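You operate a simulated robot arm through the tools that you are given. There is no shell and no other tool. Be economical: measure what you need, move in short steps, check, and stop when the job is done.

Carry out the task below with a simulated robot arm. There is one attempt and no reset: what you move stays moved.

## Task
Stand both markers in the pen pot and wipe the coffee stain off with the yellow cloth.
Fine: put the cloth back. Set down upright: yellow marker, green marker. What is to be rubbed or washed off counts as gone when no trace of it is left.
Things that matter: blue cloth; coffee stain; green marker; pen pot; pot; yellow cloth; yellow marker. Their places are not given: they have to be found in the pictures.

Only the result counts: the job must be done as asked and must still hold three seconds after the hand-in. Knocking over, shifting, dropping, spilling or breaking anything else fails it. Flat cloth is picked up by pressing the open fingertips on it (5 to 10 N) and closing them slowly along it; thin cloth reads only 2 to 8 mm in the jaws.

## Robot
A 5-joint arm with a two-finger parallel gripper, fixed in place. Base frame: the origin is at the foot of the arm, x ahead of it, y to its left, z up; the work surface is at about z = 0. Lengths are in mm, angles in degrees, forces in N, time in s.
With the tool pointing down near the work surface it reaches from about 260 to 600 mm from the base axis. Its first joint turns from -66.0 to 66.0 degrees. The tool tilts only in the upright plane through the base axis and itself; it spins freely about its own axis. Payload 1.57 kg.
The TCP is the grasp point between the finger pads, 30 mm short of the fingertips. In the tool frame z runs along the fingers and y along their closing line. Largest opening 80 mm; finger width 17, thickness 12; the body of the gripper, 40 by 82 mm, starts 80 mm behind the TCP.
Orientation is that of the tool frame in the base frame, as a unit quaternion [w, x, y, z]. With the fingers straight down and closing along the base's y, the tool's x points along the base's -x, its y along +y and its z along -z.

## Interface
- The arm moves only by the tool apply_moves. Its argument "motion" is text: rows parted by semicolons, each of 7 numbers parted by spaces: the shift along the base's x, y, z in mm, then the turn, a rotation vector about the base's x, y, z in degrees, then the opening in per cent of the stroke, from 0 (shut) to 100 (fully open). In form: x y z rx ry rz gripper; .... A call has 1 to 12 rows; each row is the pose to reach, as a shift and turn from the pose commanded when the call began. Each row takes 0.2 s and may step no farther than 50 mm and 8.6 degrees from the row before; otherwise, or with a gripper value out of range, the whole call is refused. Where a pose cannot be reached the arm comes as near as it can. A force on the tool above 40 N (or 10 N above the force at the start of the call, whichever is more), or a blocked arm, ends the call early, and 0.2 s more pass. Each finger travels about 153 mm/s and halts on what it meets, pressing with about 39 N; the grip force reading is that of the motor and also rises with nothing between the fingers. The clock runs only during rows and for 0.2 s after the last one: add rows that repeat a pose to give the fingers time. It gives the time, the measured TCP pose, the force on the tool (base axes), the opening and the grip force at its end, in the units of the frame above (readings bear some noise), with the torque about the TCP (base axes, N m) and any sound that the robot's microphone picked up.
- Cameras (640 x 400 px; columns grow to the right, rows downward): "scene" is fixed at [46.6, 398, 526.4]; the picture's right is [-0.67, -0.74, 0.00], its down [-0.40, 0.36, -0.84] and it looks along [0.62, -0.56, -0.54] (base axes); focal length 368 px, centre (320, 200). "wrist" rides on the gripper at [72, -7, -122] in the tool frame; the picture's right is [0.09, 1.00, 0.00], its down [-0.84, 0.08, -0.54] and it looks along [-0.54, 0.05, 0.84] (tool axes); focal length 238 px, centre (320, 200).
- capture(camera): a new picture of that camera. The clock stands still meanwhile.
- pixel_to_xyz(camera, pixels): for up to 12 pixels [column, row] of the newest picture of that camera ("zoom" is the newest enlarged one), the place [x, y, z] in the base frame of the surface seen there, good to about 2 mm. The clock stands still meanwhile.
- zoom(camera, box): a new picture of the part [left, top, right, bottom] of that camera's present view, enlarged. The clock stands still meanwhile.
- sign_off(): hands the job in; it is judged then, once.

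Go step by step. Measure first, check grasps and placings, and put right what went wrong. The budget is 80 turns and 38 pictures, counting those below and the enlarged ones. Unless the task says otherwise, let go and move clear before handing in, and close with one line.

The tools are called after "Call:" by a JSON object that holds its "op" and its "data". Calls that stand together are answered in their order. apply_moves: Moves the arm, as the interface text tells. Its arguments: {"type":"object","properties":{"motion":{"type":"string"}},"required":["motion"]} The other tools are called the same way: capture (camera) takes a picture; pixel_to_xyz (camera, pixels) gives the place of the surface under pixels of a picture; zoom (camera, box) takes an enlarged picture of a part of a camera's view; sign_off () hands the job in.

At the start:

```text
time_s: 0.0
eef_pos: [395.2, -125.3, 275.4]
ee_rot: [0.0, -0.001, 1.0, 0.0]
contact_force: [0.2, -0.1, 0.2]
ft_torque: [-0.03, 0.02, 0.0]
grip_width: 80.0
grip_force: 0.1
```

scene: 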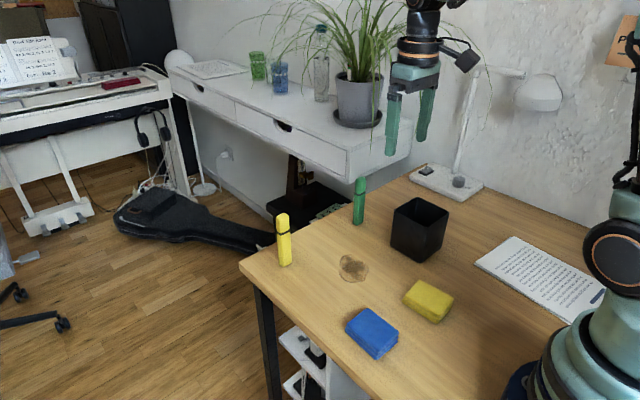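
wrist: 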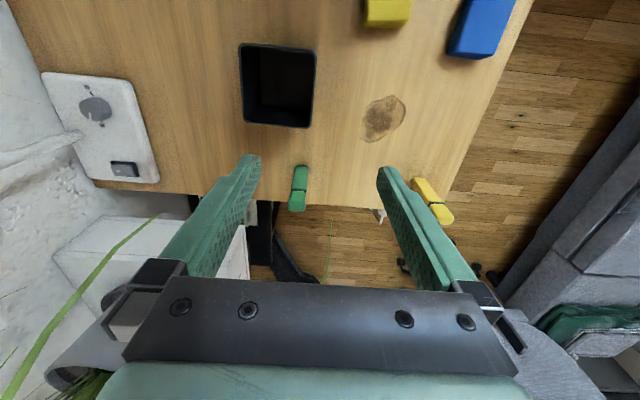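

The scene shows the markers standing at about (284,240) and (359,200), the pot at (419,228), the stain at (353,267) and the cloths at (428,300) and (371,332). I'll measure these points first.

Call:
{"op": "pixel_to_xyz", "data": {"camera": "scene", "pixels": [[282, 216], [285, 262], [361, 180], [358, 221], [396, 208], [420, 197], [447, 212], [418, 260], [353, 267], [340, 267], [367, 270], [350, 280]]}}

Call:
{"op": "pixel_to_xyz", "data": {"camera": "scene", "pixels": [[418, 281], [452, 296], [437, 318], [404, 299], [437, 322], [346, 326], [366, 310], [397, 334], [376, 355], [428, 298], [352, 255], [415, 235]]}}

Call:
{"op": "zoom", "data": {"camera": "scene", "box": [260, 160, 480, 360]}}

```text
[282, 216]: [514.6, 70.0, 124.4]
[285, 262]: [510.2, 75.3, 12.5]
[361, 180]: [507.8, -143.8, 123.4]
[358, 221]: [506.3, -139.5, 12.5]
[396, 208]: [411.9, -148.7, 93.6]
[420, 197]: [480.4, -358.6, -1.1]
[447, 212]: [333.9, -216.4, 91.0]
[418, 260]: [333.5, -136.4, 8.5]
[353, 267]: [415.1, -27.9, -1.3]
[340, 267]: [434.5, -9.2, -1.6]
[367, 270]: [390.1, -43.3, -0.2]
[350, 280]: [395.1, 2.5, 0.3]
```

```text
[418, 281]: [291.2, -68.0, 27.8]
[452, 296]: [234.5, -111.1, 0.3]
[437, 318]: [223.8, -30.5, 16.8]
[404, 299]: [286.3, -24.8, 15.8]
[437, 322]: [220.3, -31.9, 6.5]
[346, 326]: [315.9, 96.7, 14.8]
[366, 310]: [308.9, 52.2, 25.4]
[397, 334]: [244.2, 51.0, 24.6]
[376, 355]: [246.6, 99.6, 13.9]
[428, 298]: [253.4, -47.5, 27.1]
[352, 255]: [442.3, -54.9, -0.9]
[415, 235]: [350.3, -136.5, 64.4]
```

```text
2.00 times, centred on (370, 260) of scene
```

zoom: 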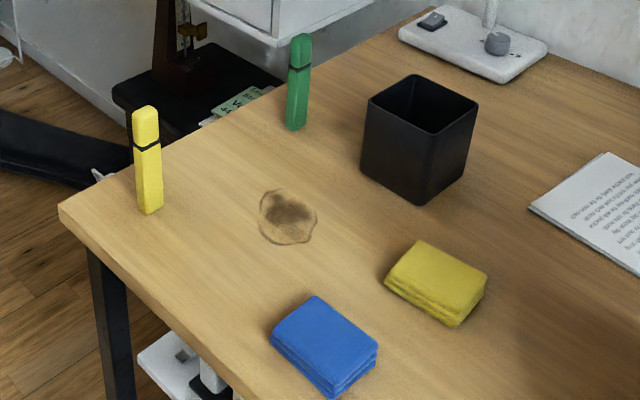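

Cloths are about 28 mm thick folded stacks and the markers are about 130 mm tall near the far table edge. I'll measure the marker tops and pot rim from the wrist picture.

Call:
{"op": "zoom", "data": {"camera": "wrist", "box": [220, 20, 480, 230]}}

Call:
{"op": "pixel_to_xyz", "data": {"camera": "wrist", "pixels": [[298, 209], [290, 206], [304, 206], [298, 195], [298, 170], [452, 220], [434, 222], [440, 206], [418, 182], [242, 46], [313, 52], [309, 125]]}}

```text
1.90 times, centred on (350, 125) of wrist
```

zoom: 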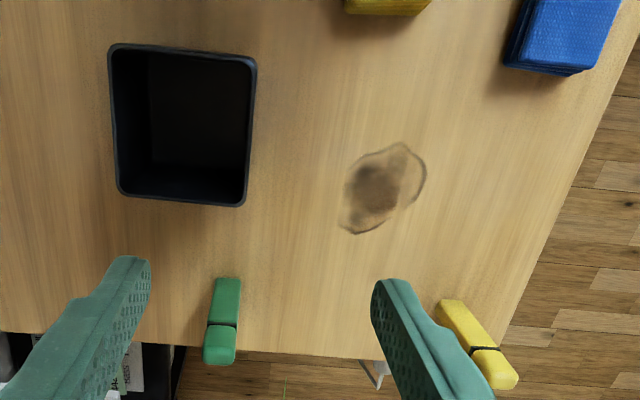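

```text
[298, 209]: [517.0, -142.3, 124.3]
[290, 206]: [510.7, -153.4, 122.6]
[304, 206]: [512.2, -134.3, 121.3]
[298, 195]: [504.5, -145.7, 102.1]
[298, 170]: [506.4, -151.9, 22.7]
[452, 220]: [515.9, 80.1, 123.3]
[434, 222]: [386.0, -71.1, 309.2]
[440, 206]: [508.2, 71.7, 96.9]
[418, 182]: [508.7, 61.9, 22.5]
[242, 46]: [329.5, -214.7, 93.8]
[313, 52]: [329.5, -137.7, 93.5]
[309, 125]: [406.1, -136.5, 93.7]
```

Green marker centre is about (514,-145), yellow about (517,71), pot rim spans x 329–408, y -216…-137, z 94. I'll move above the green marker and look.

Call:
{"op": "apply_moves", "data": {"motion": "40 -7 -20 0 0 0 100; 80 -14 -40 0 0 0 100; 119 -20 -75 0 0 0 100; 119 -20 -75 0 0 0 100"}}

Call:
{"op": "capture", "data": {"camera": "wrist"}}

```text
refused: row 3 steps farther than a row can; nothing moved
```

```text
33 pictures are left
```

wrist: 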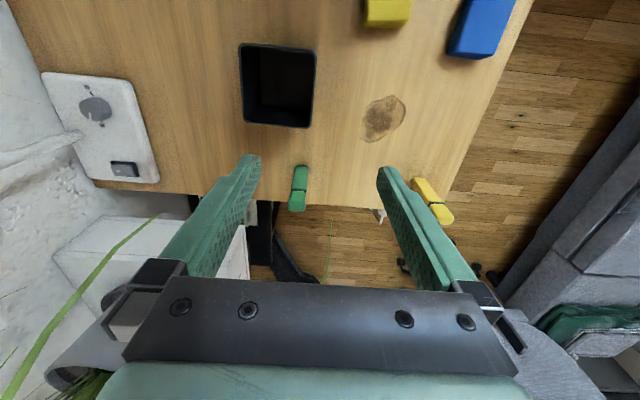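

The call was refused for a step that was too long, and nothing moved. I'll use smaller steps.

Call:
{"op": "apply_moves", "data": {"motion": "30 -5 -18 0 0 0 100; 60 -10 -36 0 0 0 100; 90 -15 -55 0 0 0 100; 119 -20 -75 0 0 0 100; 119 -20 -75 0 0 0 100"}}

Call:
{"op": "capture", "data": {"camera": "wrist"}}

```text
time_s: 1.2
eef_pos: [516.7, -143.7, 197.3]
ee_rot: [0.0, -0.001, 1.0, 0.0]
contact_force: [0.2, 0.5, 0.7]
ft_torque: [0.0, -0.01, 0.01]
grip_width: 79.9
grip_force: 0.1
```

```text
32 pictures are left
```

wrist: 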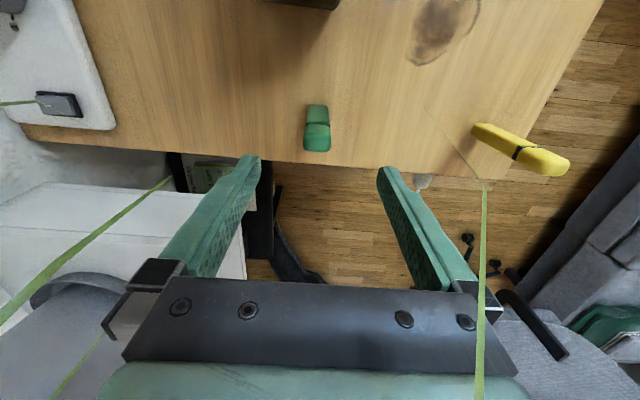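

Call:
{"op": "pixel_to_xyz", "data": {"camera": "wrist", "pixels": [[307, 138], [317, 138], [327, 138], [317, 128], [317, 148], [317, 110], [545, 150], [560, 165], [540, 172]]}}

```text
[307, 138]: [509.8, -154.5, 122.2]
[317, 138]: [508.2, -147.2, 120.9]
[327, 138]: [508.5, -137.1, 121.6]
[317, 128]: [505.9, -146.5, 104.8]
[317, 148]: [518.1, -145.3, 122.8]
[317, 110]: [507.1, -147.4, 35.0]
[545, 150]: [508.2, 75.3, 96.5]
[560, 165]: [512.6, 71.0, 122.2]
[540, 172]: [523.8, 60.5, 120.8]
```

The green marker's top is centred near (516,-146) at z 123, and the tool lies over it. I'll descend to TCP z≈108 and close.

Call:
{"op": "apply_moves", "data": {"motion": "1 0 -30 0 0 0 100; 2 -0.5 -60 0 0 0 100; 2 -0.5 -92 0 0 0 100; 2 -0.5 -92 0 0 0 60; 2 -0.5 -92 0 0 0 40; 2 -0.5 -92 0 0 0 25; 2 -0.5 -92 0 0 0 15; 2 -0.5 -92 0 0 0 5; 2 -0.5 -92 0 0 0 5"}}

```text
time_s: 3.2
eef_pos: [515.1, -144.5, 107.6]
ee_rot: [0.0, 0.0, 1.0, 0.0]
contact_force: [0.5, 0.4, 0.7]
ft_torque: [0.03, -0.02, 0.0]
grip_width: 23.7
grip_force: 35.8
```

Gripped at 23.7 mm with 36 N. I'll lift and carry it above the pot at (350,-176).

Call:
{"op": "apply_moves", "data": {"motion": "0 0 40 0 0 0 5; 0 0 80 0 0 0 5; 0 0 120 0 0 0 5; -40 -8 122 0 0 0 5; -80 -16 122 0 0 0 5; -120 -24 122 0 0 0 5; -166 -30.5 122 0 0 0 5; -166 -30.5 122 0 0 0 5"}}

Call:
{"op": "capture", "data": {"camera": "scene"}}

Call:
{"op": "capture", "data": {"camera": "wrist"}}

```text
time_s: 5.0
eef_pos: [348.4, -175.5, 230.8]
ee_rot: [0.0, 0.001, 1.0, 0.0]
contact_force: [-0.2, -0.4, 0.2]
ft_torque: [0.0, -0.01, 0.0]
grip_width: 23.9
grip_force: 35.8
```

```text
31 pictures are left
```

scene: 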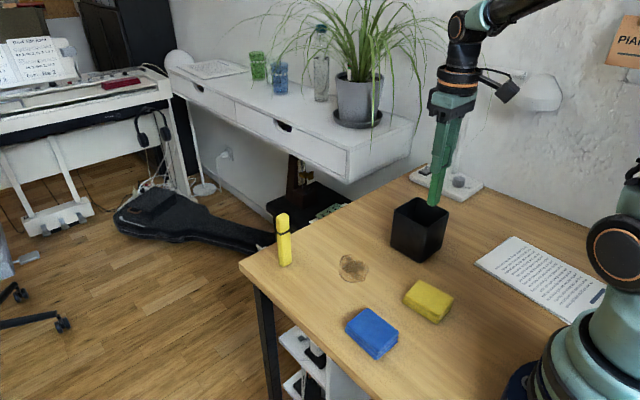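

```text
30 pictures are left
```

wrist: 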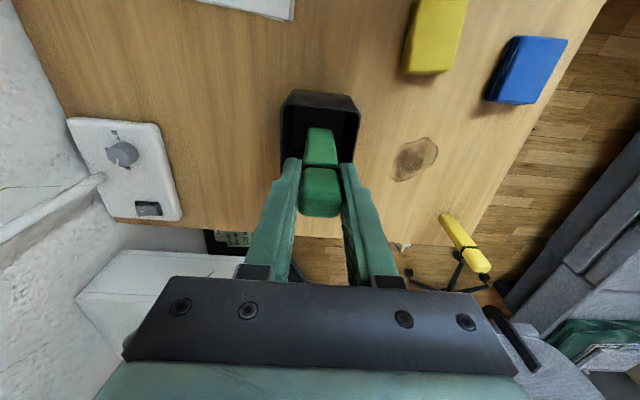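

The marker hangs upright over the pot opening (wrist pixel (320,150)). I'll lower it, the last bit slowly.

Call:
{"op": "apply_moves", "data": {"motion": "1 0 -40 0 0 0 5; 1 0 -80 0 0 0 5; 1 0 -105 0 0 0 5; 1 0 -112 0 0 0 5; 1 0 -114 0 0 0 5; 1 0 -116 0 0 0 5; 1 0 -116 0 0 0 5"}}

```text
time_s: 6.6
eef_pos: [350.0, -175.6, 114.5]
ee_rot: [0.0, 0.0, 1.0, 0.0]
contact_force: [-0.3, -0.7, 0.1]
ft_torque: [0.05, -0.03, 0.01]
grip_width: 23.7
grip_force: 35.7
```

Call:
{"op": "apply_moves", "data": {"motion": "0 0 -1 0 0 0 5; 0 0 -1 0 0 0 5"}}

Call:
{"op": "apply_moves", "data": {"motion": "0 0 -1 0 0 0 5; 0 0 -1 0 0 0 5"}}

Call:
{"op": "apply_moves", "data": {"motion": "0 0 -1 0 0 0 5; 0 0 -1 0 0 0 5"}}

```text
time_s: 7.2
eef_pos: [350.1, -176.0, 113.4]
ee_rot: [0.0, 0.0, 1.0, 0.001]
contact_force: [0.4, -0.1, -1.1]
ft_torque: [0.02, 0.0, 0.0]
grip_width: 23.9
grip_force: 35.3
```

```text
time_s: 7.8
eef_pos: [351.4, -175.2, 111.6]
ee_rot: [-0.001, 0.0, 1.0, 0.0]
contact_force: [0.1, 0.2, -0.8]
ft_torque: [-0.03, -0.03, -0.04]
grip_width: 23.8
grip_force: 35.6
```

```text
time_s: 8.4
eef_pos: [350.4, -174.6, 110.8]
ee_rot: [0.001, 0.0, 1.0, 0.0]
contact_force: [-3.9, 0.4, 14.7]
ft_torque: [0.1, 0.32, -0.04]
grip_width: 23.9
grip_force: 35.8
```

Floor contact reached (14.7 N at z≈111). I'll ease up slightly, open to about 37 mm inside the pot, and rise.

Call:
{"op": "apply_moves", "data": {"motion": "0 0 0.7 0 0 0 5; 0 0 0.7 0 0 0 35; 0 0 0.7 0 0 0 44; 0 0 0.7 0 0 0 46; 0 0 20 0 0 0 46; 0 0 50 0 0 0 46; 0 0 90 0 0 0 46; 0 0 110 0 0 0 70"}}

Call:
{"op": "capture", "data": {"camera": "wrist"}}

```text
time_s: 10.2
eef_pos: [348.4, -176.4, 221.8]
ee_rot: [0.0, 0.0, 1.0, -0.001]
contact_force: [0.4, 0.6, -0.5]
ft_torque: [0.0, 0.0, -0.01]
grip_width: 55.9
grip_force: 0.1
```

```text
29 pictures are left
```

wrist: 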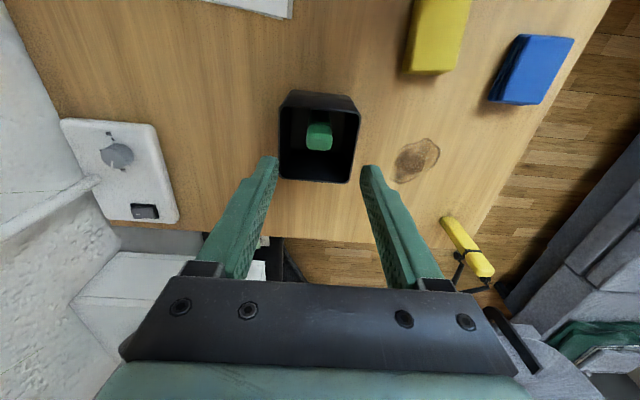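

The green marker stands upright in the pot at (318,137). Next I'll move above the yellow marker.

Call:
{"op": "apply_moves", "data": {"motion": "20 30 0 0 0 0 100; 40 61 0 0 0 0 100; 61 92 0 0 0 0 100; 82 123 0 0 0 0 100; 103 154 0 0 0 0 100; 124 185 0 0 0 0 100; 145 216 -10 0 0 0 100; 166 246 -16 0 0 0 100; 166 246 -16 0 0 0 100"}}

Call:
{"op": "capture", "data": {"camera": "wrist"}}

```text
time_s: 12.2
eef_pos: [519.6, 71.2, 204.9]
ee_rot: [0.0, 0.0, 1.0, 0.0]
contact_force: [0.0, -0.1, 0.2]
ft_torque: [-0.02, 0.03, -0.01]
grip_width: 80.0
grip_force: 0.0
```

```text
28 pictures are left
```

wrist: 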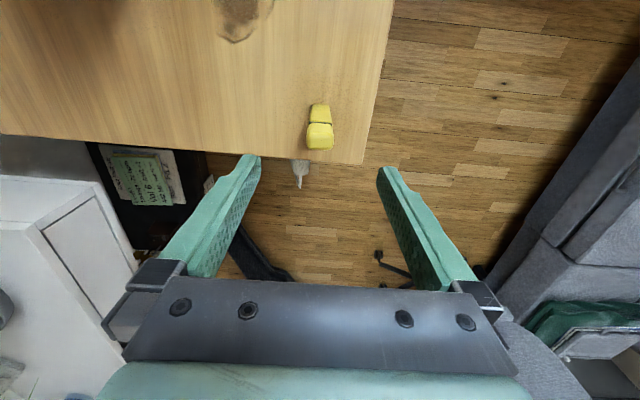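

Call:
{"op": "pixel_to_xyz", "data": {"camera": "wrist", "pixels": [[308, 138], [320, 138], [331, 138], [320, 129], [320, 147], [320, 108]]}}

Call:
{"op": "zoom", "data": {"camera": "wrist", "box": [280, 90, 360, 160]}}

```text
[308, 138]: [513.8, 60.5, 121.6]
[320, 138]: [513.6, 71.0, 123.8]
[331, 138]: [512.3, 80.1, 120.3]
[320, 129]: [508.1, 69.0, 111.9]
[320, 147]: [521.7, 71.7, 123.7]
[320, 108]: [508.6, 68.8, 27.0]
```

```text
5.71 times, centred on (320, 125) of wrist
```

zoom: 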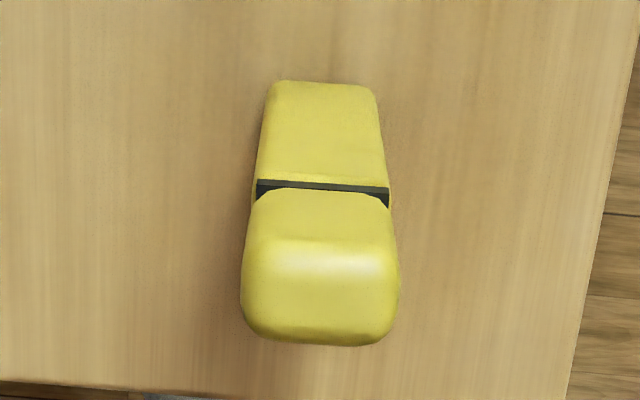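

Yellow marker's top is centred at about (519,70.5), well between the fingers. Descend and close.

Call:
{"op": "apply_moves", "data": {"motion": "1 0.5 -30 0 0 0 100; 1.5 0.5 -60 0 0 0 100; 1.5 0.5 -97 0 0 0 100; 1.5 0.5 -97 0 0 0 60; 1.5 0.5 -97 0 0 0 40; 1.5 0.5 -97 0 0 0 25; 1.5 0.5 -97 0 0 0 15; 1.5 0.5 -97 0 0 0 5; 1.5 0.5 -97 0 0 0 5"}}

```text
time_s: 14.2
eef_pos: [521.6, 69.5, 107.2]
ee_rot: [-0.001, 0.0, 1.0, 0.0]
contact_force: [0.4, 0.1, 0.0]
ft_torque: [-0.03, -0.01, -0.03]
grip_width: 23.7
grip_force: 36.0
```

Gripped. Lift and carry it to above the pot's other half (387,-176).

Call:
{"op": "apply_moves", "data": {"motion": "0 0 40 0 0 0 5; 0 0 80 0 0 0 5; 0 0 124 0 0 0 5; -20 -36 132 0 0 0 5; -40 -72 132 0 0 0 5; -60 -108 132 0 0 0 5; -80 -144 132 0 0 0 5; -100 -180 132 0 0 0 5; -120 -216 132 0 0 0 5; -131.7 -246.5 132 0 0 0 5; -131.7 -246.5 132 0 0 0 5"}}

Call:
{"op": "capture", "data": {"camera": "wrist"}}

Call:
{"op": "zoom", "data": {"camera": "scene", "box": [340, 100, 500, 280]}}

```text
time_s: 16.6
eef_pos: [384.1, -174.2, 240.8]
ee_rot: [0.001, -0.001, 1.0, -0.001]
contact_force: [-0.1, 0.5, 0.0]
ft_torque: [0.02, -0.01, 0.01]
grip_width: 23.7
grip_force: 36.0
```

```text
26 pictures are left
```

wrist: 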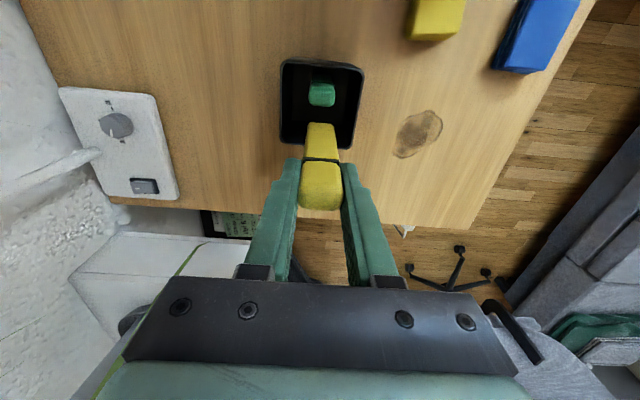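

```text
2.22 times, centred on (420, 190) of scene
```

zoom: 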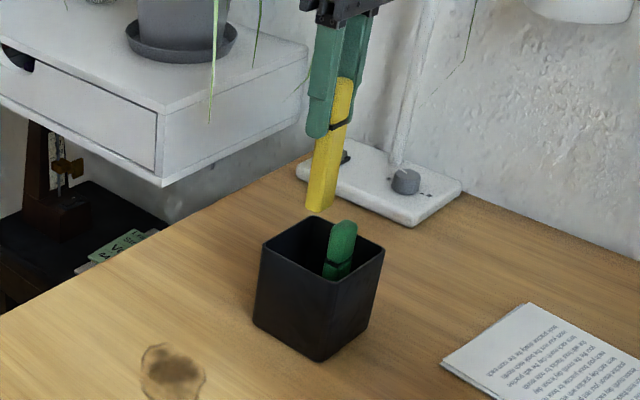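

The yellow marker hangs over the pot; I'll check the green marker's and pot's position for clearance.

Call:
{"op": "pixel_to_xyz", "data": {"camera": "wrist", "pixels": [[322, 105], [312, 100], [333, 100], [322, 88], [350, 140], [350, 146], [285, 137], [322, 145], [322, 128]]}}

```text
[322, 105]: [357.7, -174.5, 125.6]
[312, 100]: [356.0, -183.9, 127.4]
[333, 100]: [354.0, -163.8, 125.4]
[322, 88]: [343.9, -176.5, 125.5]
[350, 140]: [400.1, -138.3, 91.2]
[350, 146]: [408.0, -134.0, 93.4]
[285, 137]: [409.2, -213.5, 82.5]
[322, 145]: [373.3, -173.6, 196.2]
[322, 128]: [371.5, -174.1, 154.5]
```

Green occupies x ≈ 341–361, yellow's near face is ≈ 372, pot wall ≈ 403, so there's room on both sides. Lowering.

Call:
{"op": "apply_moves", "data": {"motion": "0 0 -40 0 0 0 5; 0 0 -80 0 0 0 5; 0 0 -110 0 0 0 5; 0 0 -122 0 0 0 5; 0 0 -126 0 0 0 5; 0 0 -127 0 0 0 5; 0 0 -127 0 0 0 5"}}

Call:
{"op": "apply_moves", "data": {"motion": "0 0 -1 0 0 0 5; 0 0 -1 0 0 0 5"}}

```text
time_s: 18.2
eef_pos: [386.0, -174.9, 113.0]
ee_rot: [0.0, 0.0, 1.0, 0.001]
contact_force: [-0.2, -0.1, -0.3]
ft_torque: [0.02, 0.03, -0.01]
grip_width: 23.8
grip_force: 35.3
```

```text
time_s: 18.8
eef_pos: [386.1, -175.1, 111.8]
ee_rot: [-0.001, 0.0, 1.0, -0.001]
contact_force: [-0.1, 0.4, 0.3]
ft_torque: [0.02, 0.02, 0.01]
grip_width: 23.9
grip_force: 35.6
```

Call:
{"op": "apply_moves", "data": {"motion": "0 0 -0.7 0 0 0 5; 0 0 -0.7 0 0 0 5"}}

```text
time_s: 19.4
eef_pos: [387.0, -174.4, 111.2]
ee_rot: [0.001, 0.0, 1.0, -0.001]
contact_force: [-4.2, -1.0, 14.3]
ft_torque: [-0.08, 0.41, -0.01]
grip_width: 23.9
grip_force: 35.9
```

Contact with the pot floor. Ease, release in the pot and rise.

Call:
{"op": "apply_moves", "data": {"motion": "0 0 0.6 0 0 0 5; 0 0 0.6 0 0 0 35; 0 0 0.6 0 0 0 44; 0 0 0.6 0 0 0 46; 0 0 20 0 0 0 46; 0 0 50 0 0 0 46; 0 0 90 0 0 0 46; 0 0 120 0 0 0 70"}}

Call:
{"op": "capture", "data": {"camera": "wrist"}}

```text
time_s: 21.2
eef_pos: [388.8, -175.8, 231.3]
ee_rot: [-0.001, 0.0, 1.0, 0.0]
contact_force: [-0.8, 0.4, -0.6]
ft_torque: [0.05, 0.02, -0.02]
grip_width: 56.1
grip_force: 0.0
```

```text
24 pictures are left
```

wrist: 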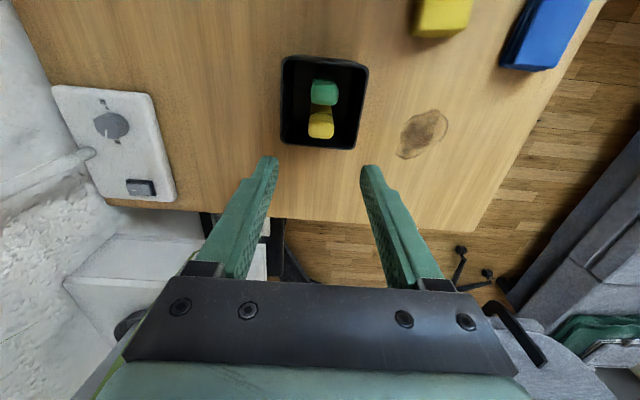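

Both markers now stand in the pot (pixels (323,92) and (320,124)). Next I'll move above the yellow cloth for a good look.

Call:
{"op": "apply_moves", "data": {"motion": "-20 21 0 0 0 0 70; -40 42 0 0 0 0 80; -60 63 0 0 0 0 90; -80 84 0 0 0 0 100; -100 105 0 0 0 0 100; -120 126 -20 0 0 0 100; -120 126 -20 0 0 0 100"}}

Call:
{"op": "capture", "data": {"camera": "wrist"}}

```text
time_s: 22.8
eef_pos: [267.0, -49.8, 211.3]
ee_rot: [0.0, 0.0, 1.0, 0.001]
contact_force: [-0.9, 0.0, 0.2]
ft_torque: [0.0, 0.01, 0.0]
grip_width: 79.9
grip_force: 0.1
```

```text
23 pictures are left
```

wrist: 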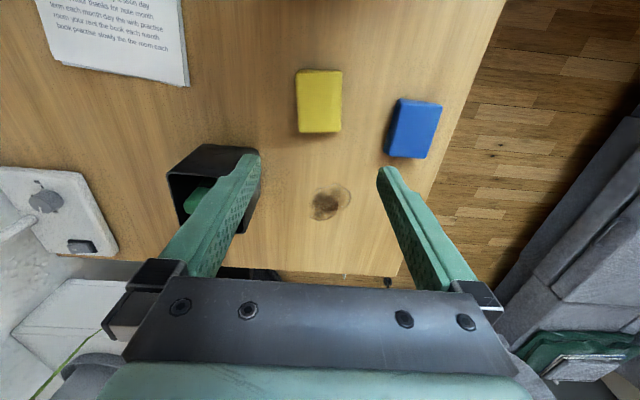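

Call:
{"op": "pixel_to_xyz", "data": {"camera": "wrist", "pixels": [[299, 74], [338, 73], [302, 129], [338, 128], [320, 100], [302, 133], [311, 203], [351, 197], [318, 220], [345, 185], [310, 212], [400, 105]]}}

Call:
{"op": "zoom", "data": {"camera": "wrist", "box": [270, 50, 400, 230]}}

```text
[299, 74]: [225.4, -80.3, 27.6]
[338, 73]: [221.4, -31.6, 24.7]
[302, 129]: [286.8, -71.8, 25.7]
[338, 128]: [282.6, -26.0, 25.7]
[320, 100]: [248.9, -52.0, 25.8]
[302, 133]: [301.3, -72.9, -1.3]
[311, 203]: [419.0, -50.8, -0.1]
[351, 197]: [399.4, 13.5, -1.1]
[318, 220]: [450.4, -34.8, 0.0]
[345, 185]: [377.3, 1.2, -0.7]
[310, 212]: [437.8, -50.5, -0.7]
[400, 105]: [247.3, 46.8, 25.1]
```

```text
2.22 times, centred on (335, 140) of wrist
```

zoom: 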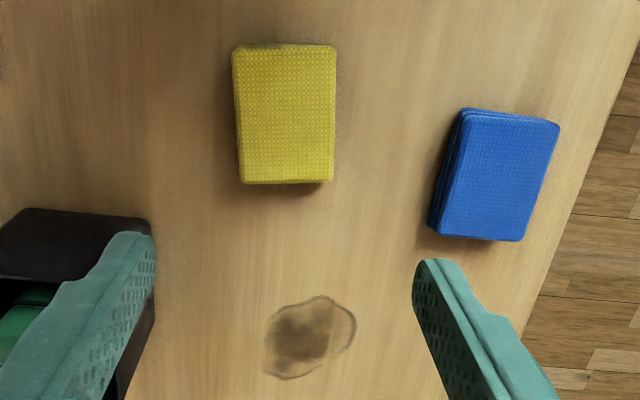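

The yellow cloth is a folded 66×48×26 mm stack centred at (254,-53), turned about +7°; the stain spans x 377–450, y -55…13. I'll turn 7° and descend around the stack with tips about 8 mm above the table.

Call:
{"op": "apply_moves", "data": {"motion": "-4 -1 -40 0 0 3.5 100; -7 -2 -80 0 0 7 100; -7 -2 -120 0 0 7 100; -7 -2.5 -150 0 0 7 100; -7 -2.5 -173 0 0 7 100; -7 -2.5 -173 0 0 7 100"}}

Call:
{"op": "zoom", "data": {"camera": "scene", "box": [340, 230, 520, 370]}}

```text
time_s: 24.2
eef_pos: [258.9, -53.0, 36.5]
ee_rot: [0.0, -0.062, 0.998, 0.001]
contact_force: [0.1, 0.2, 0.2]
ft_torque: [-0.01, 0.0, -0.02]
grip_width: 80.1
grip_force: 0.1
```

```text
2.86 times, centred on (430, 300) of scene
```

zoom: 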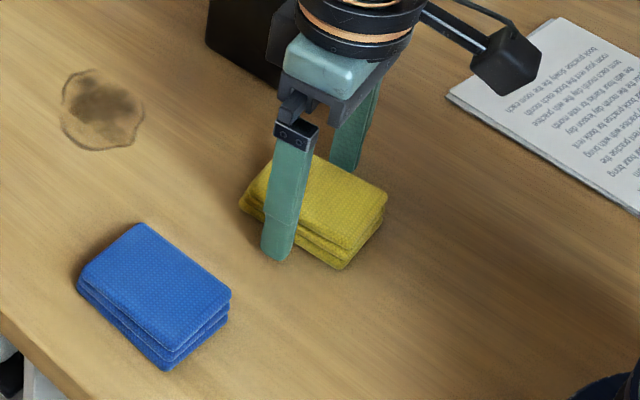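

The fingers straddle the stack squarely. Closing slowly.

Call:
{"op": "apply_moves", "data": {"motion": "0 0 -1 0 0 0 80; 0 0 -1 0 0 0 68; 0 0 -1 0 0 0 58; 0 0 -1 0 0 0 50; 0 0 -1 0 0 0 42; 0 0 -1 0 0 0 36; 0 0 -1 0 0 0 36"}}

Call:
{"op": "zoom", "data": {"camera": "scene", "box": [340, 230, 520, 370]}}

```text
time_s: 25.8
eef_pos: [258.3, -51.1, 36.4]
ee_rot: [0.0, -0.061, 0.998, 0.0]
contact_force: [-0.1, 0.5, 0.2]
ft_torque: [0.0, 0.02, -0.03]
grip_width: 53.9
grip_force: 39.4
```

```text
2.86 times, centred on (430, 300) of scene
```

zoom: 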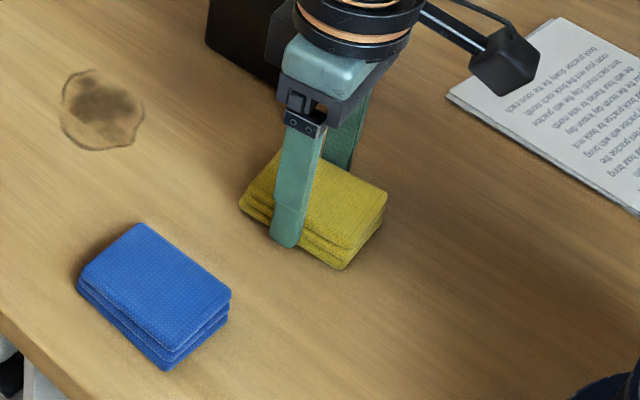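

Gripped firmly (53.9 mm, 39 N). Lift and carry to the stain's near side, just above the table.

Call:
{"op": "apply_moves", "data": {"motion": "0 0 15 0 0 0 36; 0 0 30 0 0 0 36; 35 8 30 0 0 0 36; 70 16 30 0 0 0 36; 105 25 30 0 0 0 36; 135 33 30 0 0 0 36; 135 33 15 0 0 0 36; 135 33 5 0 0 0 36; 135 33 2 0 0 0 36; 135 33 2 0 0 0 36"}}

Call:
{"op": "zoom", "data": {"camera": "scene", "box": [260, 180, 460, 340]}}

```text
time_s: 28.0
eef_pos: [393.8, -19.1, 38.0]
ee_rot: [0.001, -0.061, 0.998, 0.0]
contact_force: [-0.1, 0.0, -0.3]
ft_torque: [0.01, 0.0, 0.01]
grip_width: 54.0
grip_force: 39.0
```

```text
2.50 times, centred on (360, 260) of scene
```

zoom: 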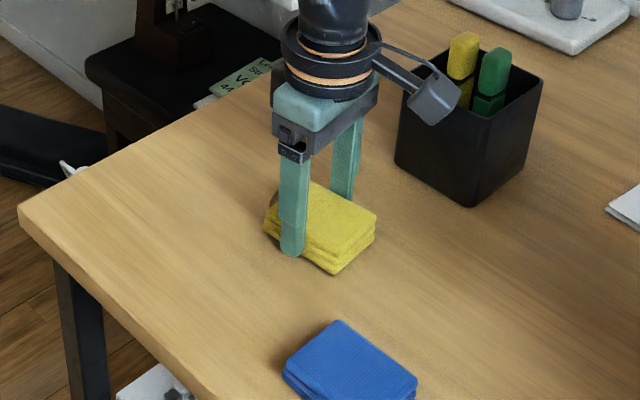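

The cloth is over the stain, not yet pressing. I'll lower by small steps to find contact.

Call:
{"op": "apply_moves", "data": {"motion": "0 0 -1 0 0 0 36; 0 0 -2 0 0 0 36; 0 0 -2.5 0 0 0 36; 0 0 -2.5 0 0 0 36"}}

```text
time_s: 29.0
eef_pos: [393.4, -18.5, 36.6]
ee_rot: [0.001, -0.061, 0.998, 0.0]
contact_force: [-1.9, -5.4, 12.8]
ft_torque: [-0.21, 0.17, -0.02]
grip_width: 53.7
grip_force: 39.2
```

Pressing with 12.8 N. Now wiping strokes across the whole stain.

Call:
{"op": "apply_moves", "data": {"motion": "20 0 0 0 0 0 36; 40 0 0 0 0 0 36; 60 0 0 0 0 0 36; 60 18 0 0 0 0 36; 40 18 0 0 0 0 36; 20 18 0 0 0 0 36; 0 18 0 0 0 0 36; -10 18 0 0 0 0 36; -10 36 0 0 0 0 36; 15 36 0 0 0 0 36; 40 36 0 0 0 0 36; 60 36 0 0 0 0 36"}}

Call:
{"op": "apply_moves", "data": {"motion": "-20 -18 0 0 0 0 36; -40 -36 0 0 0 0 36; -60 -54 0 0 0 0 36; -70 -66 0 0 0 0 36; -50 -66 0 0 0 0 36; -30 -66 0 0 0 0 36; -10 -66 0 0 0 0 36; 0 -66 0 0 0 0 36; 0 -50 0 0 0 0 36; -25 -50 0 0 0 0 36; -50 -50 0 0 0 0 36; -65 -50 0 0 0 0 36"}}

```text
time_s: 31.6
eef_pos: [456.0, 17.8, 37.6]
ee_rot: [0.0, -0.061, 0.998, 0.0]
contact_force: [-0.3, 0.1, 0.7]
ft_torque: [-0.01, 0.04, 0.01]
grip_width: 53.5
grip_force: 38.9
```

```text
time_s: 34.2
eef_pos: [391.3, -33.5, 37.2]
ee_rot: [0.0, -0.061, 0.998, 0.0]
contact_force: [0.4, -1.3, -0.5]
ft_torque: [-0.01, -0.01, -0.01]
grip_width: 53.7
grip_force: 38.8
```

Force dropped to zero, so the cloth slid in the grip somewhat. I'll lift, step back and look at the stain and the cloth.

Call:
{"op": "apply_moves", "data": {"motion": "0 0 20 0 0 0 36; -20 0 40 0 0 0 36; -50 0 50 0 0 0 36; -85 0 60 0 0 0 36; -85 0 60 0 0 0 36"}}

Call:
{"op": "zoom", "data": {"camera": "scene", "box": [260, 180, 460, 340]}}

Call:
{"op": "capture", "data": {"camera": "wrist"}}

```text
time_s: 35.4
eef_pos: [305.2, -34.2, 96.9]
ee_rot: [0.0, -0.062, 0.998, 0.0]
contact_force: [0.2, 0.1, -0.2]
ft_torque: [-0.02, 0.01, -0.02]
grip_width: 53.7
grip_force: 39.2
```

```text
2.50 times, centred on (360, 260) of scene
```

zoom: 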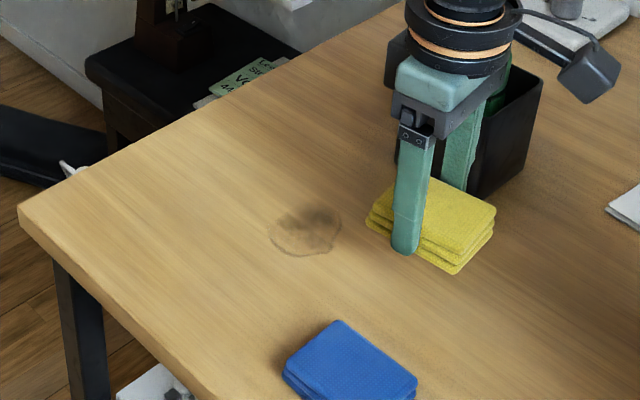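

```text
17 pictures are left
```

wrist: 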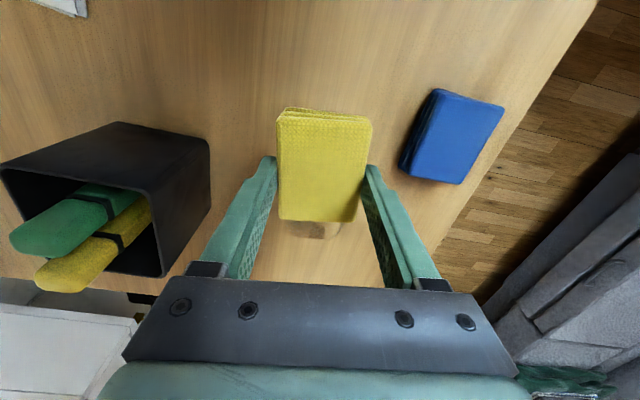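

The stain is clearly fainter but not gone. I'll return to it and press again, a bit lower.

Call:
{"op": "apply_moves", "data": {"motion": "40 -5 0 0 0 0 36; 80 -10 0 0 0 0 36; 100 -10 -20 0 0 0 36; 100 -10 -45 0 0 0 36; 100 -10 -57 0 0 0 36; 100 -10 -60 0 0 0 36; 100 -10 -61 0 0 0 36; 100 -10 -61 0 0 0 36"}}

```text
time_s: 37.2
eef_pos: [403.7, -43.4, 36.4]
ee_rot: [0.0, -0.06, 0.998, 0.0]
contact_force: [-0.6, 1.0, 0.0]
ft_torque: [0.03, 0.01, 0.0]
grip_width: 54.0
grip_force: 39.0
```

Call:
{"op": "apply_moves", "data": {"motion": "0 0 -0.7 0 0 0 36; 0 0 -1.4 0 0 0 36; 0 0 -1.4 0 0 0 36"}}

```text
time_s: 38.0
eef_pos: [407.3, -43.6, 35.3]
ee_rot: [0.001, -0.061, 0.998, 0.0]
contact_force: [-10.8, -3.0, 35.8]
ft_torque: [0.02, 0.42, -0.05]
grip_width: 53.8
grip_force: 38.1
```

Contact is stiff (36 N). I'll ease up 0.7 mm and stroke, letting shorter calls show the force.

Call:
{"op": "apply_moves", "data": {"motion": "0 0 0.7 0 0 0 36; 20 0 0.7 0 0 0 36; 40 0 0.7 0 0 0 36; 40 10 0.7 0 0 0 36; 20 10 0.7 0 0 0 36; 0 10 0.7 0 0 0 36"}}

Call:
{"op": "apply_moves", "data": {"motion": "0 0 -0.4 0 0 0 36; 20 0 -0.4 0 0 0 36; 40 0 -0.4 0 0 0 36; 40 15 -0.4 0 0 0 36; 20 15 -0.4 0 0 0 36; 0 15 -0.4 0 0 0 36; -10 30 -0.4 0 0 0 36; 10 30 -0.4 0 0 0 36; 30 30 -0.4 0 0 0 36"}}

```text
time_s: 39.4
eef_pos: [404.6, -33.3, 36.1]
ee_rot: [0.003, -0.062, 0.998, -0.001]
contact_force: [9.8, 3.1, 17.8]
ft_torque: [0.14, 0.18, -0.09]
grip_width: 53.7
grip_force: 38.6
```

```text
time_s: 39.9
eef_pos: [406.1, -35.1, 34.9]
ee_rot: [-0.003, -0.061, 0.998, 0.001]
contact_force: [-3.1, -0.1, 8.9]
ft_torque: [-0.02, -0.17, -0.02]
grip_width: 53.6
grip_force: 39.0
stopped in row 2: the force on the tool passed its limit at 51 N (the readings are from after the stop); the commanded pose is now the measured one
```

It stopped on a force peak, and now presses with 9 N. I'll stroke on at this height.

Call:
{"op": "apply_moves", "data": {"motion": "15 0 0 0 0 0 36; 30 0 0 0 0 0 36; 40 0 0 0 0 0 36; 40 12 0 0 0 0 36; 25 12 0 0 0 0 36; 10 12 0 0 0 0 36; -5 12 0 0 0 0 36; -5 24 0 0 0 0 36; 10 24 0 0 0 0 36; 25 24 0 0 0 0 36; 40 24 0 0 0 0 36"}}

Call:
{"op": "apply_moves", "data": {"motion": "0 12 0 0 0 0 36; -15 12 0 0 0 0 36; -30 12 0 0 0 0 36; -45 12 0 0 0 0 36; -45 -10 0 0 0 0 36; -45 -30 0 0 0 0 36; -30 -30 0 0 0 0 36; -15 -30 0 0 0 0 36; 0 -30 0 0 0 0 36; 0 -45 0 0 0 0 36; -20 -45 0 0 0 0 36; -40 -45 0 0 0 0 36"}}

```text
time_s: 41.8
eef_pos: [403.8, -10.4, 33.9]
ee_rot: [-0.008, -0.059, 0.998, 0.001]
contact_force: [-2.2, -0.6, 9.0]
ft_torque: [0.02, -0.18, -0.01]
grip_width: 53.6
grip_force: 38.8
stopped in row 9: the force on the tool passed its limit at 48 N (the readings are from after the stop); the commanded pose is now the measured one
```

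```text
time_s: 43.3
eef_pos: [362.7, -40.2, 34.9]
ee_rot: [-0.012, -0.061, 0.998, 0.002]
contact_force: [-2.7, 1.7, 9.3]
ft_torque: [-0.03, -0.28, 0.09]
grip_width: 53.6
grip_force: 39.1
stopped in row 7: the force on the tool passed its limit at 50 N (the readings are from after the stop); the commanded pose is now the measured one
```

Stops happen at +x reversals; -x and sideways strokes run fine. I'll lift, step back and look before continuing.

Call:
{"op": "apply_moves", "data": {"motion": "0 0 20 0 0 0 36; -30 0 40 0 0 0 36; -60 0 60 0 0 0 36; -60 0 60 0 0 0 36"}}

Call:
{"op": "zoom", "data": {"camera": "scene", "box": [300, 210, 460, 330]}}

```text
time_s: 44.3
eef_pos: [298.9, -38.4, 95.8]
ee_rot: [-0.012, -0.06, 0.998, 0.002]
contact_force: [0.3, 0.3, -0.6]
ft_torque: [0.02, 0.0, 0.01]
grip_width: 53.5
grip_force: 39.3
```

```text
3.33 times, centred on (380, 270) of scene
```

zoom: 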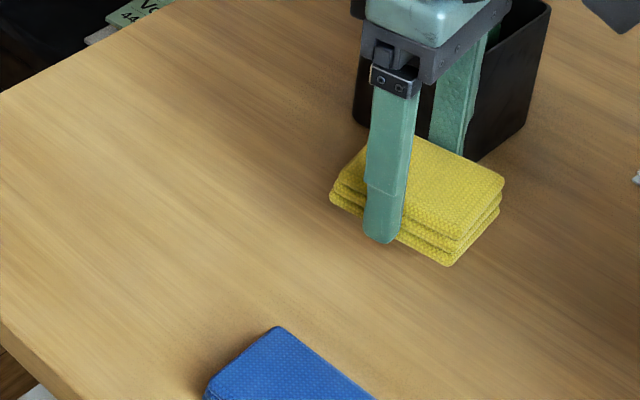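

No stain is visible around zoom pixel (230,190). I'll zoom tighter to check for faint traces.

Call:
{"op": "zoom", "data": {"camera": "scene", "box": [322, 242, 386, 290]}}

Call:
{"op": "capture", "data": {"camera": "wrist"}}

```text
8.33 times, centred on (354, 266) of scene
```

zoom: 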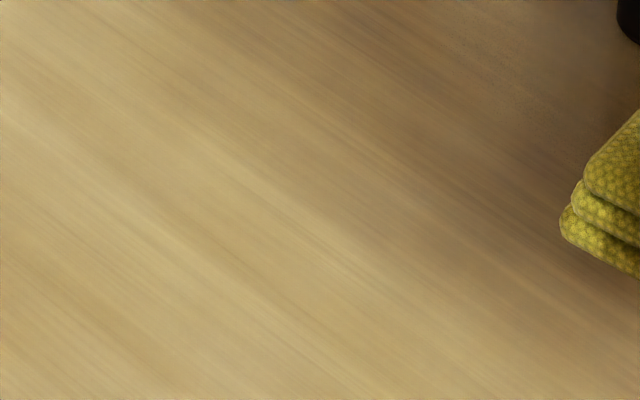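

```text
14 pictures are left
```

wrist: 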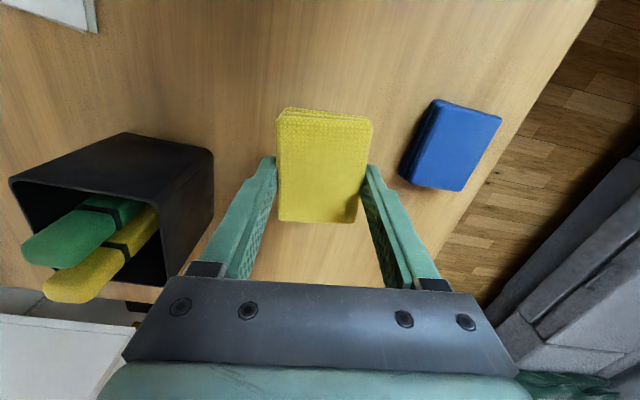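

The stain area is clean apart from the arm's shadow. I'll straighten the 1.4° tilt, and go above the cloth's original place.

Call:
{"op": "apply_moves", "data": {"motion": "-20 -8 0 0 -0.7 0 36; -39 -14.5 0 0 -1.4 0 36; -39 -14.5 -20 0 -1.4 0 36; -39 -14.5 -20 0 -1.4 0 36"}}

Call:
{"op": "capture", "data": {"camera": "wrist"}}

Call:
{"op": "pixel_to_xyz", "data": {"camera": "wrist", "pixels": [[284, 114], [368, 122], [284, 215], [355, 218], [325, 170]]}}

```text
time_s: 45.3
eef_pos: [260.0, -52.1, 74.0]
ee_rot: [0.0, -0.061, 0.998, 0.0]
contact_force: [-0.5, 0.4, -1.1]
ft_torque: [0.02, 0.0, 0.0]
grip_width: 53.8
grip_force: 39.4
```

```text
13 pictures are left
```

wrist: 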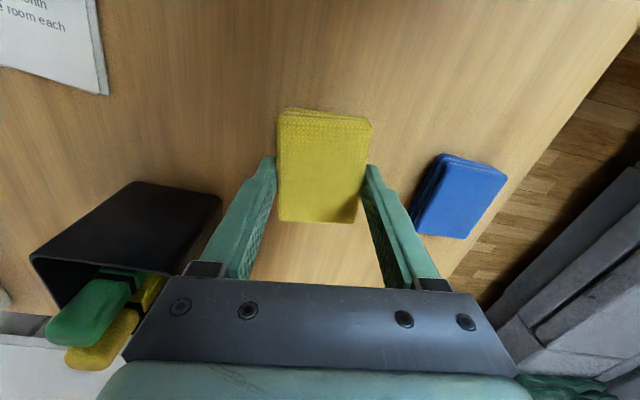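

```text
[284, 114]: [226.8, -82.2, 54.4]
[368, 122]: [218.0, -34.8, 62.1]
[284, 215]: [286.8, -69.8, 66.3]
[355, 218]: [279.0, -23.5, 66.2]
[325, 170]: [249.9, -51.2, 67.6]
```

The held cloth lies exactly over its original footprint (225,-80)…(283,-26). Lowering until light contact.

Call:
{"op": "apply_moves", "data": {"motion": "0 0 -20 0 0 0 36; 0 0 -33 0 0 0 36; 0 0 -36 0 0 0 36; 0 0 -37 0 0 0 36; 0 0 -38 0 0 0 36; 0 0 -38 0 0 0 36"}}

```text
time_s: 46.7
eef_pos: [262.1, -53.8, 36.5]
ee_rot: [0.0, -0.061, 0.998, 0.001]
contact_force: [-0.5, 0.5, -0.2]
ft_torque: [0.01, -0.02, 0.02]
grip_width: 53.5
grip_force: 38.3
```

Call:
{"op": "apply_moves", "data": {"motion": "0 0 -1 0 0 0 36; 0 0 -1 0 0 0 36"}}

Call:
{"op": "apply_moves", "data": {"motion": "0 0 -0.7 0 0 0 36; 0 0 -0.7 0 0 0 36"}}

```text
time_s: 47.3
eef_pos: [262.5, -54.6, 36.8]
ee_rot: [0.0, -0.061, 0.998, 0.0]
contact_force: [0.5, -0.1, -0.8]
ft_torque: [0.0, -0.01, -0.01]
grip_width: 54.0
grip_force: 39.4
```

```text
time_s: 47.9
eef_pos: [263.8, -54.3, 35.3]
ee_rot: [0.001, -0.062, 0.998, 0.0]
contact_force: [1.0, 1.4, 13.0]
ft_torque: [0.0, 0.52, -0.06]
grip_width: 53.5
grip_force: 38.4
```

Contact at 13 N. Release slowly and rise, then move away.

Call:
{"op": "apply_moves", "data": {"motion": "0 0 0.3 0 0 0 66; 0 0 0.3 0 0 0 75; 0 0 0.3 0 0 0 90; 0 0 0.3 0 0 0 100; 0 0 30 0 0 0 100; 0 0 70 0 0 0 100; 0 0 110 0 0 0 100; 0 0 150 0 0 -3.5 100; 0 0 175 0 0 -7 100; 0 0 175 0 0 -7 100"}}

Call:
{"op": "capture", "data": {"camera": "wrist"}}

Call:
{"op": "zoom", "data": {"camera": "wrist", "box": [270, 50, 400, 230]}}

Call:
{"op": "zoom", "data": {"camera": "scene", "box": [300, 160, 480, 360]}}

```text
time_s: 50.1
eef_pos: [262.9, -55.1, 210.5]
ee_rot: [-0.001, 0.001, 1.0, 0.0]
contact_force: [-1.1, 0.5, -0.2]
ft_torque: [-0.01, 0.01, -0.03]
grip_width: 79.8
grip_force: 0.1
```

```text
12 pictures are left
```

wrist: 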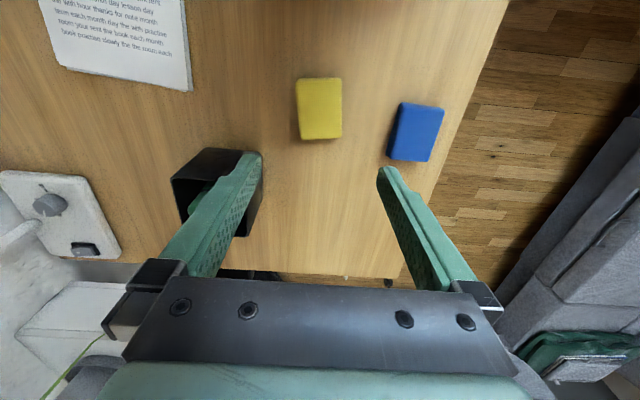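

```text
2.22 times, centred on (335, 140) of wrist
```

zoom: 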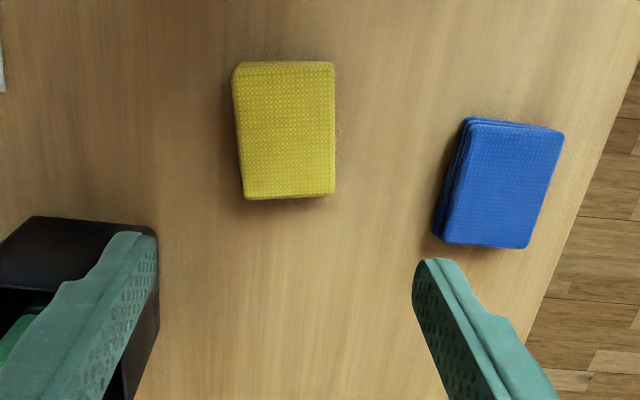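

```text
2.00 times, centred on (390, 260) of scene
```

zoom: 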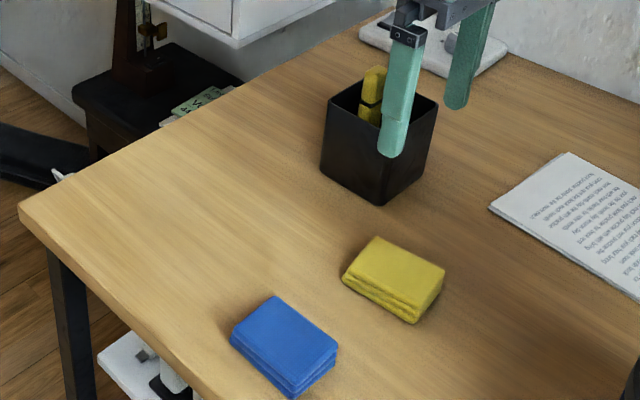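

The table is clean, the cloth is back and both markers are in the pot. I'll verify the cloth's position and check tightly for any trace.

Call:
{"op": "pixel_to_xyz", "data": {"camera": "wrist", "pixels": [[299, 82], [338, 81], [302, 135], [338, 134]]}}

Call:
{"op": "zoom", "data": {"camera": "scene", "box": [310, 235, 400, 297]}}

Call:
{"op": "zoom", "data": {"camera": "wrist", "box": [270, 150, 380, 240]}}

```text
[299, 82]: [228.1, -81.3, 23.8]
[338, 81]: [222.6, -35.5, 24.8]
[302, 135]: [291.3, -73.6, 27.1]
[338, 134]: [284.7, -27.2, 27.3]
```

```text
6.45 times, centred on (355, 266) of scene
```

zoom: 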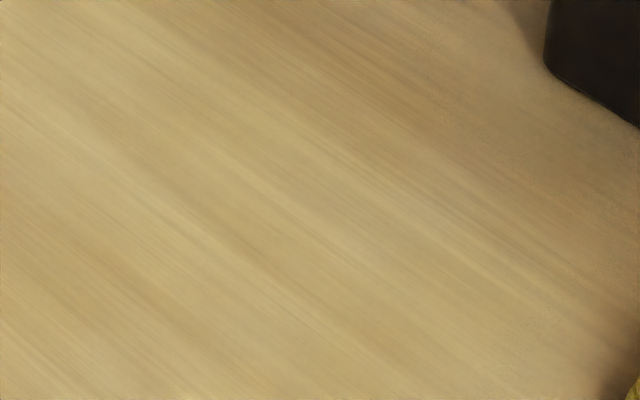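

```text
4.44 times, centred on (325, 195) of wrist
```

zoom: 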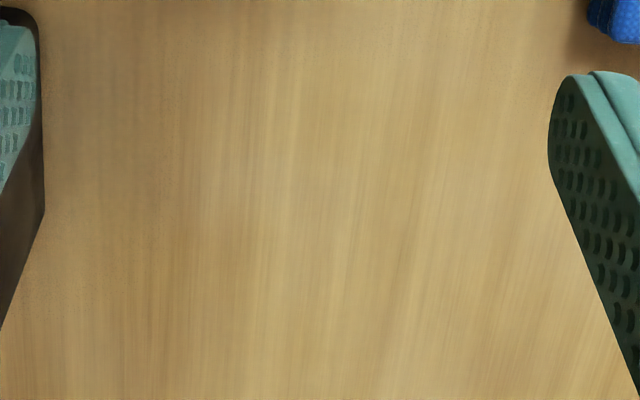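

No trace of the stain remains, the cloth is within about 4 mm of its old place, the markers stand in the pot, and the arm is clear. Handing in.

Call:
{"op": "sign_off", "data": {}}

```text
The job is handed in.
```

Both markers are standing in the pen pot, the coffee stain is wiped off with no trace visible, and the yellow cloth is back within about 4 mm of where it was.
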